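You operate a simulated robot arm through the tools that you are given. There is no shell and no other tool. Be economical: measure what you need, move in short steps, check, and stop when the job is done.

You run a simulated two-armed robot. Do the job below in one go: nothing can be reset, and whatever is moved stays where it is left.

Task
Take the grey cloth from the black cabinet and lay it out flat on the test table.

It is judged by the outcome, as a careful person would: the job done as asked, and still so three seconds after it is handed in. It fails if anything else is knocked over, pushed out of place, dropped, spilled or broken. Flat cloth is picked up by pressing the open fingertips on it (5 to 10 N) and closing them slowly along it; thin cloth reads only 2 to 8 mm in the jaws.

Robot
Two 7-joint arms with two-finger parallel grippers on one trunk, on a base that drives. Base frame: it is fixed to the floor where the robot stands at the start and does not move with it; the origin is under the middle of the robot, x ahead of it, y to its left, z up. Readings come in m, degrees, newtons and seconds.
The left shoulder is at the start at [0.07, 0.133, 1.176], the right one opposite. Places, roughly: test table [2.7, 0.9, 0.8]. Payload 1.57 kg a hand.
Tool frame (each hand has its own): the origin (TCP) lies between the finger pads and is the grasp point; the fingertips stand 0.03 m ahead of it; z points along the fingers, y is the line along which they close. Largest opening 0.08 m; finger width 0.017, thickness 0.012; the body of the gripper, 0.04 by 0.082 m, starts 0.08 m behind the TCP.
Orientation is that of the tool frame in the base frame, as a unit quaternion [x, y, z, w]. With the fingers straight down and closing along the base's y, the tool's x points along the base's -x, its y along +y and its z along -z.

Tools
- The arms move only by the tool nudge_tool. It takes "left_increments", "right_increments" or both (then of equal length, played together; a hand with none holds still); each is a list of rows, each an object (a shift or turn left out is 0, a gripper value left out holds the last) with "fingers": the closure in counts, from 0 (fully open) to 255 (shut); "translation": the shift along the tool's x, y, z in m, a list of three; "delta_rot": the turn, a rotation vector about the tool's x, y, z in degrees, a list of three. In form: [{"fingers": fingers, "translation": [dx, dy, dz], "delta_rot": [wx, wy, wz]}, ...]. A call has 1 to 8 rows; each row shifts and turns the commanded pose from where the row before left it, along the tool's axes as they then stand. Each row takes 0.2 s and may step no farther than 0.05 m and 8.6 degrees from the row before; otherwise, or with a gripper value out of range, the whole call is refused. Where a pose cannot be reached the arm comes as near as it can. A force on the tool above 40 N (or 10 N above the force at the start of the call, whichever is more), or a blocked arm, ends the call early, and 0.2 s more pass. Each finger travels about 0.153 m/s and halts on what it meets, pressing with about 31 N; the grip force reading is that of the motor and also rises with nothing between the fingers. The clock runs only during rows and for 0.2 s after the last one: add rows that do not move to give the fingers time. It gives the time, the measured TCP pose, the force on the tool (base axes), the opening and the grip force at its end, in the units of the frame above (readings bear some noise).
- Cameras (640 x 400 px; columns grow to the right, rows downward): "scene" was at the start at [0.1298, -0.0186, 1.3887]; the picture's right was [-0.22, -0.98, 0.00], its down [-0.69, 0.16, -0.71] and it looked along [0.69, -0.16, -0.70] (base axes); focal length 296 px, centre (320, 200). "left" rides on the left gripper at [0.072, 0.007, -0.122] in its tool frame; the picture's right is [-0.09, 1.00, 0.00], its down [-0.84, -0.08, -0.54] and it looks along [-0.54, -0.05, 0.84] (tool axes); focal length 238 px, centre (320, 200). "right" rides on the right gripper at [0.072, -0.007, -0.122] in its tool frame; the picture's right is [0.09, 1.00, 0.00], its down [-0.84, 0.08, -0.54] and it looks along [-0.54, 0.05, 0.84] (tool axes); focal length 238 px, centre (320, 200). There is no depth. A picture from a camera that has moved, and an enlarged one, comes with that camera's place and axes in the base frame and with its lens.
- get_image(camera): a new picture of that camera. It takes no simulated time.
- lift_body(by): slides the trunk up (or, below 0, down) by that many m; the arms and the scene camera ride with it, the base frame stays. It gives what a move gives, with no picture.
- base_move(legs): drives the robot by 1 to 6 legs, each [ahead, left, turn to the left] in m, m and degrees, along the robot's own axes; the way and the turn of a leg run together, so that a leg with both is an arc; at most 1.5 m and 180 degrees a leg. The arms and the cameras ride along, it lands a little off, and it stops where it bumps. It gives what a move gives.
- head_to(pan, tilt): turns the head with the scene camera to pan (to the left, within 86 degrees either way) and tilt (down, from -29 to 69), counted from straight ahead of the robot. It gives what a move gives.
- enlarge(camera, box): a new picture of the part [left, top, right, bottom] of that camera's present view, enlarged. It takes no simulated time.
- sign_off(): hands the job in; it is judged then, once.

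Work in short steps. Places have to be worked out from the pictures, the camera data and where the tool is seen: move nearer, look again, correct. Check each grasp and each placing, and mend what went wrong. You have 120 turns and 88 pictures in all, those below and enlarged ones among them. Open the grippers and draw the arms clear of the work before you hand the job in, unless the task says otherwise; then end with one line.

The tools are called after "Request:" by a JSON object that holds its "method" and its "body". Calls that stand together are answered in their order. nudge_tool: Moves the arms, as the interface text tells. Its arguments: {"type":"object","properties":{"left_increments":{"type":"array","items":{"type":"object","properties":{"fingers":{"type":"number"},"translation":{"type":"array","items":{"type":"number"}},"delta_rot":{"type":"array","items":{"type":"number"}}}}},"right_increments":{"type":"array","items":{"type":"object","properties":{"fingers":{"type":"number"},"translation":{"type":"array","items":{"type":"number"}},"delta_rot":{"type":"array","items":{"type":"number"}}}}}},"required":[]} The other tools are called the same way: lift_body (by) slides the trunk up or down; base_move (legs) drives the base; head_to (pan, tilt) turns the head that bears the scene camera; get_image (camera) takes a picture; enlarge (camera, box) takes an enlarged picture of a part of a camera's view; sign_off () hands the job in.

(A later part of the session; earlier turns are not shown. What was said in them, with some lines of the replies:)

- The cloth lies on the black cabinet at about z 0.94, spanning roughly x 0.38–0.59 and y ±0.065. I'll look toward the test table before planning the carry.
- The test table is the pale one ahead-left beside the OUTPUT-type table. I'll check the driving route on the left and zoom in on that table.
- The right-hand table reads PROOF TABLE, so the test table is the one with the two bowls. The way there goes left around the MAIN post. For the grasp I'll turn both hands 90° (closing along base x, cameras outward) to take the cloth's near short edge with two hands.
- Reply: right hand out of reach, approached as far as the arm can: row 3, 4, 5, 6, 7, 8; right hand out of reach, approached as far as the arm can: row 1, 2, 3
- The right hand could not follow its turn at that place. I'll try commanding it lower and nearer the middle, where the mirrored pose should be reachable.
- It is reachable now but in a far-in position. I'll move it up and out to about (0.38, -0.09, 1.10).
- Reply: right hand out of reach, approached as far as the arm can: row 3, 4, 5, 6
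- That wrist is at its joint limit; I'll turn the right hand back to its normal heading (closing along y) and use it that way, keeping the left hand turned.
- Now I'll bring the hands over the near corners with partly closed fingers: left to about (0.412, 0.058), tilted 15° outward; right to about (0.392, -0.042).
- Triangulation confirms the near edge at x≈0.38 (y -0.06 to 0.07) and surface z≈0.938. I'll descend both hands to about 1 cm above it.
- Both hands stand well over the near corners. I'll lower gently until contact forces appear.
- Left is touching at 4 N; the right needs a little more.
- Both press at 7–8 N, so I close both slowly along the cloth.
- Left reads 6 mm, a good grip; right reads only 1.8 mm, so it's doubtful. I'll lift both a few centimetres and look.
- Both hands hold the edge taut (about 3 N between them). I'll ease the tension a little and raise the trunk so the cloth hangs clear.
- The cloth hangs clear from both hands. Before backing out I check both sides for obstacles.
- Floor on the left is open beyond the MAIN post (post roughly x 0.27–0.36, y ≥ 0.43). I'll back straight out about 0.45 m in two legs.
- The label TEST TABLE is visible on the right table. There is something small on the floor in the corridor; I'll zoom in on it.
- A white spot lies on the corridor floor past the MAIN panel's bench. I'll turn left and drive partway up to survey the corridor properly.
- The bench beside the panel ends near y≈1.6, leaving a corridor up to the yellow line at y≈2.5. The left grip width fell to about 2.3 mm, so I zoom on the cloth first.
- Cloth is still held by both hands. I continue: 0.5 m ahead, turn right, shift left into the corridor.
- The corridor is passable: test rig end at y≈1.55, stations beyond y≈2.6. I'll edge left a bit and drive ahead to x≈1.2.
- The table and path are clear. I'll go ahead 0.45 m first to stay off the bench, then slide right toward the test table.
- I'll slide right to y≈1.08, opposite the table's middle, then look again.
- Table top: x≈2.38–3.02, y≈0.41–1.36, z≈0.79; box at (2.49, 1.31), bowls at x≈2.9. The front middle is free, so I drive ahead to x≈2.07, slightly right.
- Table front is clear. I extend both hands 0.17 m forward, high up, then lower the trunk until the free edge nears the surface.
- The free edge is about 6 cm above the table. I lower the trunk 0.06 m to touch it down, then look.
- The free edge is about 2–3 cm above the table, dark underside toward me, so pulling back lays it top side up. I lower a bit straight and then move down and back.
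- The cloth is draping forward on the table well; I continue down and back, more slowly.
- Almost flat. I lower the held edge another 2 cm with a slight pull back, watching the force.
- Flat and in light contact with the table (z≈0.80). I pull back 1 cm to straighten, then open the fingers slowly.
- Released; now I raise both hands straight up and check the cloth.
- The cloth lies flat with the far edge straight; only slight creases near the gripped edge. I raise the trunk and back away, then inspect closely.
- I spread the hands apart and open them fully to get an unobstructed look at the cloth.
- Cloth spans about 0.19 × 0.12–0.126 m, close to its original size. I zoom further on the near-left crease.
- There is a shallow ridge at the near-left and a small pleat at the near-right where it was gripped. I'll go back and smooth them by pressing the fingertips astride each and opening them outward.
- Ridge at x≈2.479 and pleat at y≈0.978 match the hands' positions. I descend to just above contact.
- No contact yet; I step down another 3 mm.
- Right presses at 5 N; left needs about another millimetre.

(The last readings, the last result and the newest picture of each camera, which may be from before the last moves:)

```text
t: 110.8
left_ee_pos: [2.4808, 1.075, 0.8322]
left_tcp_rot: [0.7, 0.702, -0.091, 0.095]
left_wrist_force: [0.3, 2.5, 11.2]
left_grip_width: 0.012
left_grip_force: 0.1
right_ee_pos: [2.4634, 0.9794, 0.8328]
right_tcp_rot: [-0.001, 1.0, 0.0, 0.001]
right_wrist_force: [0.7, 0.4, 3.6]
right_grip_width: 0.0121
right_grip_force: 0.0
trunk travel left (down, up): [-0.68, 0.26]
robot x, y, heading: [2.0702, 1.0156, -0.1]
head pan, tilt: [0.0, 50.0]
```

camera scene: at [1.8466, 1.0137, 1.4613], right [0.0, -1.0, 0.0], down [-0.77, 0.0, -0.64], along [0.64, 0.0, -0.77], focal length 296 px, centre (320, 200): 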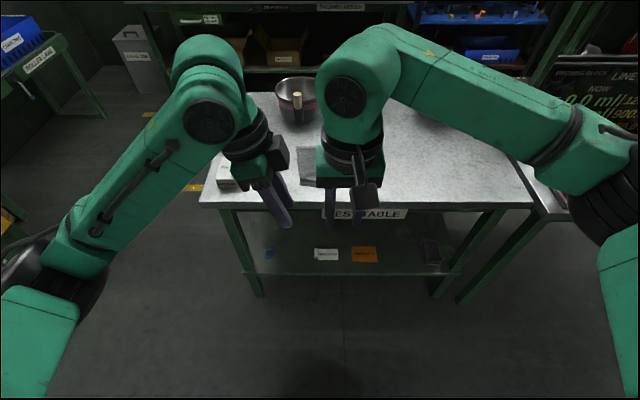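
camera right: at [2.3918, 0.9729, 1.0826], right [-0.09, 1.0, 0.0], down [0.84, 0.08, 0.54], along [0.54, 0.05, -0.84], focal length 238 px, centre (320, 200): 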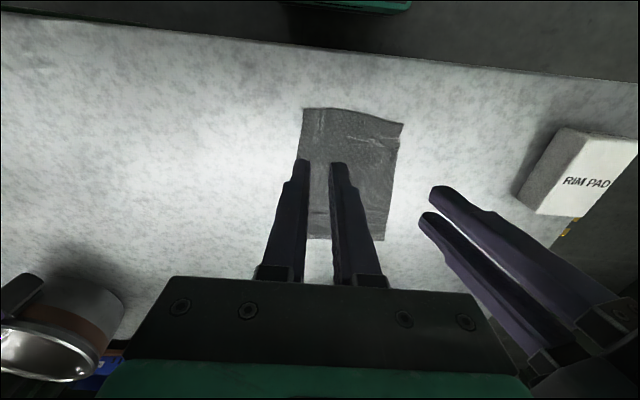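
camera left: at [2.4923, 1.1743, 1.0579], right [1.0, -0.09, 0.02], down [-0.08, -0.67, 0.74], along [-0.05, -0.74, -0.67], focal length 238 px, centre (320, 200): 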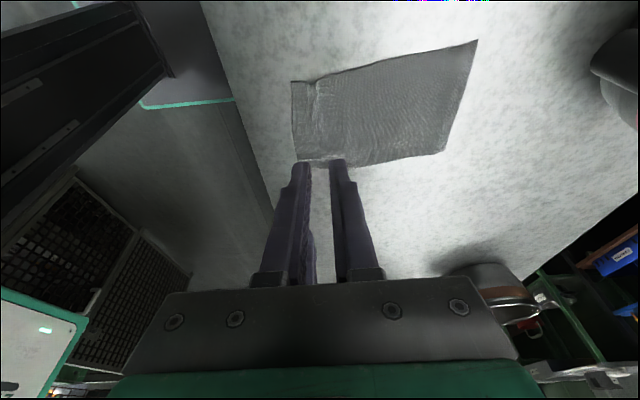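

Left is at 11 N, so I ease it slightly and then open both slowly to spread the creases, finishing with a lift.

Request:
{"method": "nudge_tool", "body": {"left_increments": [{"translation": [-0.0001, 0, -0.0004]}, {"fingers": 209}, {"fingers": 201}, {"fingers": 193}, {"fingers": 185}, {"fingers": 177}, {"fingers": 169}, {"fingers": 161}], "right_increments": [{"translation": [0, 0, 0]}, {"fingers": 211}, {"fingers": 205}, {"fingers": 199}, {"fingers": 193}, {"fingers": 187}, {"fingers": 181}, {"fingers": 175}]}}

Request:
{"method": "nudge_tool", "body": {"left_increments": [{"translation": [-0.0013, 0, -0.0048]}, {"translation": [-0.0026, 0, -0.0097]}, {"translation": [-0.0078, 0, -0.029]}, {"translation": [-0.0104, 0, -0.0386]}, {"translation": [-0.0104, 0, -0.0386]}, {"translation": [0, 0, 0]}], "right_increments": [{"translation": [0, 0, -0.005]}, {"translation": [0, 0, -0.01]}, {"translation": [0, 0, -0.03]}, {"translation": [0, 0, -0.04]}, {"translation": [0, 0, -0.04]}, {"translation": [0, 0, 0]}]}}

Request:
{"method": "enlarge", "body": {"camera": "scene", "box": [260, 180, 380, 290]}}

Request:
{"method": "enlarge", "body": {"camera": "left", "box": [260, 10, 500, 180]}}

```text
t: 112.6
left_ee_pos: [2.4804, 1.0735, 0.8326]
left_tcp_rot: [0.7, 0.702, -0.093, 0.093]
left_wrist_force: [-1.1, -0.4, 11.9]
left_grip_width: 0.0257
left_grip_force: 0.1
right_ee_pos: [2.4631, 0.9789, 0.8315]
right_tcp_rot: [-0.002, 1.0, 0.0, 0.001]
right_wrist_force: [0.1, -0.1, 1.3]
right_grip_width: 0.0238
right_grip_force: 0.0
trunk travel left (down, up): [-0.68, 0.26]
robot x, y, heading: [2.0727, 1.0152, 0.0]
head pan, tilt: [0.0, 50.0]
```

```text
t: 114.0
left_ee_pos: [2.4829, 1.0733, 0.9564]
left_tcp_rot: [0.7, 0.702, -0.093, 0.091]
left_wrist_force: [0.2, 0.7, -0.4]
left_grip_width: 0.0293
left_grip_force: 0.1
right_ee_pos: [2.4638, 0.9793, 0.9557]
right_tcp_rot: [-0.002, 1.0, 0.0, -0.001]
right_wrist_force: [-0.3, -1.0, 0.4]
right_grip_width: 0.025
right_grip_force: 0.1
trunk travel left (down, up): [-0.68, 0.26]
robot x, y, heading: [2.0701, 1.014, 0.0]
head pan, tilt: [0.0, 50.0]
```

```text
3.64 times, centred on (320, 235) of scene
camera zoom: at [2.1978, 1.0146, 1.3115], right [0.0, -1.0, 0.0], down [-0.77, 0.0, -0.64], along [0.64, 0.0, -0.77], focal length 1076 px, centre (320, 73)
```

zoom: 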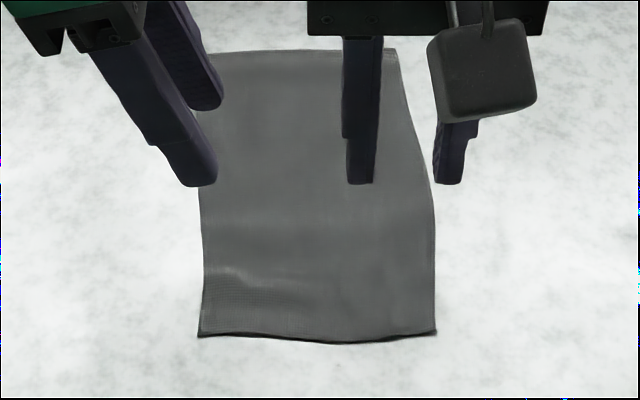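

```text
2.35 times, centred on (380, 95) of left
camera zoom: at [2.489, 1.1742, 1.0552], right [1.0, -0.09, 0.02], down [-0.07, -0.67, 0.74], along [-0.05, -0.74, -0.67], focal length 561 px, centre (179, 447)
```

zoom: 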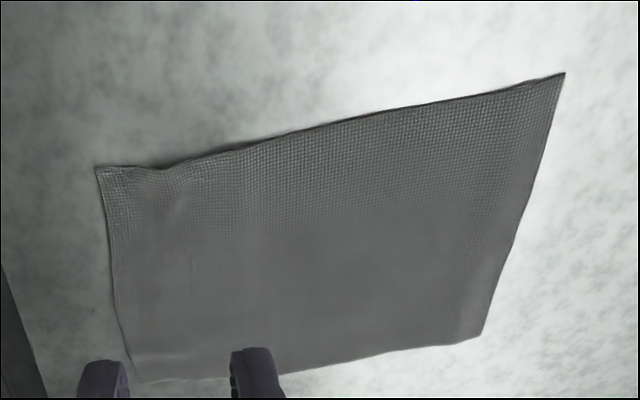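

Both creases are spread out and the cloth is flat now. I raise, back away and open the grippers fully.

Request:
{"method": "lift_body", "body": {"by": 0.15}}

Request:
{"method": "base_move", "body": {"legs": [[-0.35, 0, 0]]}}

Request:
{"method": "nudge_tool", "body": {"left_increments": [{"fingers": 0, "translation": [0.03, 0, 0]}, {"translation": [0.03, 0, 0]}, {"translation": [0.03, 0, 0]}, {"translation": [0.03, 0, 0]}, {"translation": [0, 0, 0]}], "right_increments": [{"fingers": 0, "translation": [0, -0.04, 0]}, {"translation": [0, -0.04, 0]}, {"translation": [0, -0.04, 0]}, {"translation": [0, -0.04, 0]}, {"translation": [0, 0, 0]}]}}

Request:
{"method": "get_image", "body": {"camera": "scene"}}

Request:
{"method": "enlarge", "body": {"camera": "scene", "box": [285, 140, 350, 192]}}

```text
t: 115.7
left_ee_pos: [2.4817, 1.0745, 1.1068]
left_tcp_rot: [0.7, 0.702, -0.092, 0.093]
left_wrist_force: [0.3, 0.1, 0.2]
left_grip_width: 0.0296
left_grip_force: 0.1
right_ee_pos: [2.4654, 0.9781, 1.1056]
right_tcp_rot: [-0.001, 1.0, 0.0, -0.001]
right_wrist_force: [0.3, -0.2, 0.5]
right_grip_width: 0.0251
right_grip_force: 0.0
trunk travel left (down, up): [-0.83, 0.11]
robot x, y, heading: [2.07, 1.0142, 0.0]
head pan, tilt: [0.0, 50.0]
```

```text
t: 118.0
left_ee_pos: [2.1335, 1.0721, 1.1051]
left_tcp_rot: [0.7, 0.702, -0.093, 0.092]
left_wrist_force: [-0.8, 0.2, -0.6]
left_grip_width: 0.0293
left_grip_force: 0.0
right_ee_pos: [2.1169, 0.9787, 1.1054]
right_tcp_rot: [0.0, 1.0, 0.0, -0.001]
right_wrist_force: [0.4, 0.0, 0.8]
right_grip_width: 0.0249
right_grip_force: 0.1
trunk travel left (down, up): [-0.83, 0.11]
robot x, y, heading: [1.7225, 1.0141, -0.1]
head pan, tilt: [0.0, 50.0]
```

```text
t: 119.2
left_ee_pos: [2.1329, 1.1888, 1.0749]
left_tcp_rot: [0.7, 0.702, -0.093, 0.092]
left_wrist_force: [-0.2, 0.2, 0.0]
left_grip_width: 0.08
left_grip_force: 0.0
right_ee_pos: [2.114, 0.8187, 1.1062]
right_tcp_rot: [-0.001, 1.0, 0.0, -0.001]
right_wrist_force: [0.4, 0.3, -0.5]
right_grip_width: 0.0799
right_grip_force: 0.1
trunk travel left (down, up): [-0.83, 0.11]
robot x, y, heading: [1.7195, 1.0106, 0.1]
head pan, tilt: [0.0, 50.0]
```

```text
24 pictures are left
camera scene: at [1.8486, 1.0139, 1.4615], right [0.0, -1.0, 0.0], down [-0.77, 0.0, -0.64], along [0.64, 0.0, -0.77], focal length 296 px, centre (320, 200)
```

scene: 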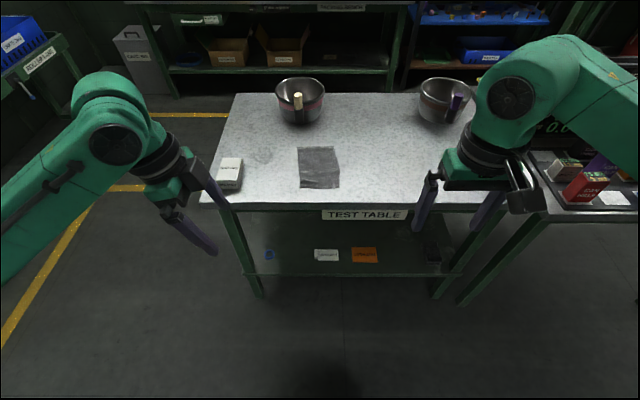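

```text
7.69 times, centred on (318, 166) of scene
camera zoom: at [1.8486, 1.0139, 1.4615], right [0.0, -1.0, 0.0], down [-0.77, 0.0, -0.64], along [0.64, 0.0, -0.77], focal length 2276 px, centre (339, 462)
```

zoom: 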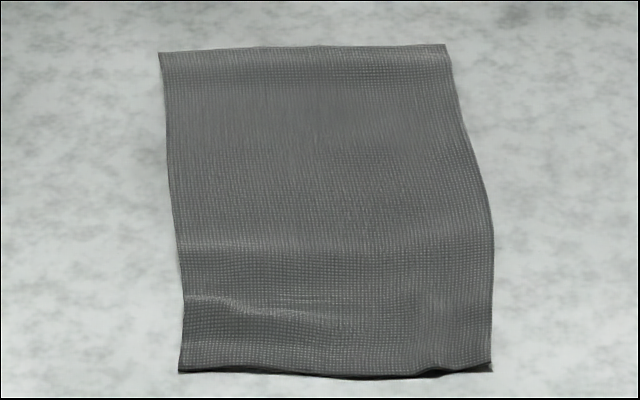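

The cloth lies flat and unfolded on the TEST TABLE, the box and bowls are undisturbed, and the hands are open and clear. I hand the job in.

Request:
{"method": "sign_off", "body": {}}

```text
The job is handed in.
```

The grey cloth from the black cabinet is laid out flat and unfolded on the test table, with only faint creases left near the edge I gripped, and nothing else on the table was disturbed.
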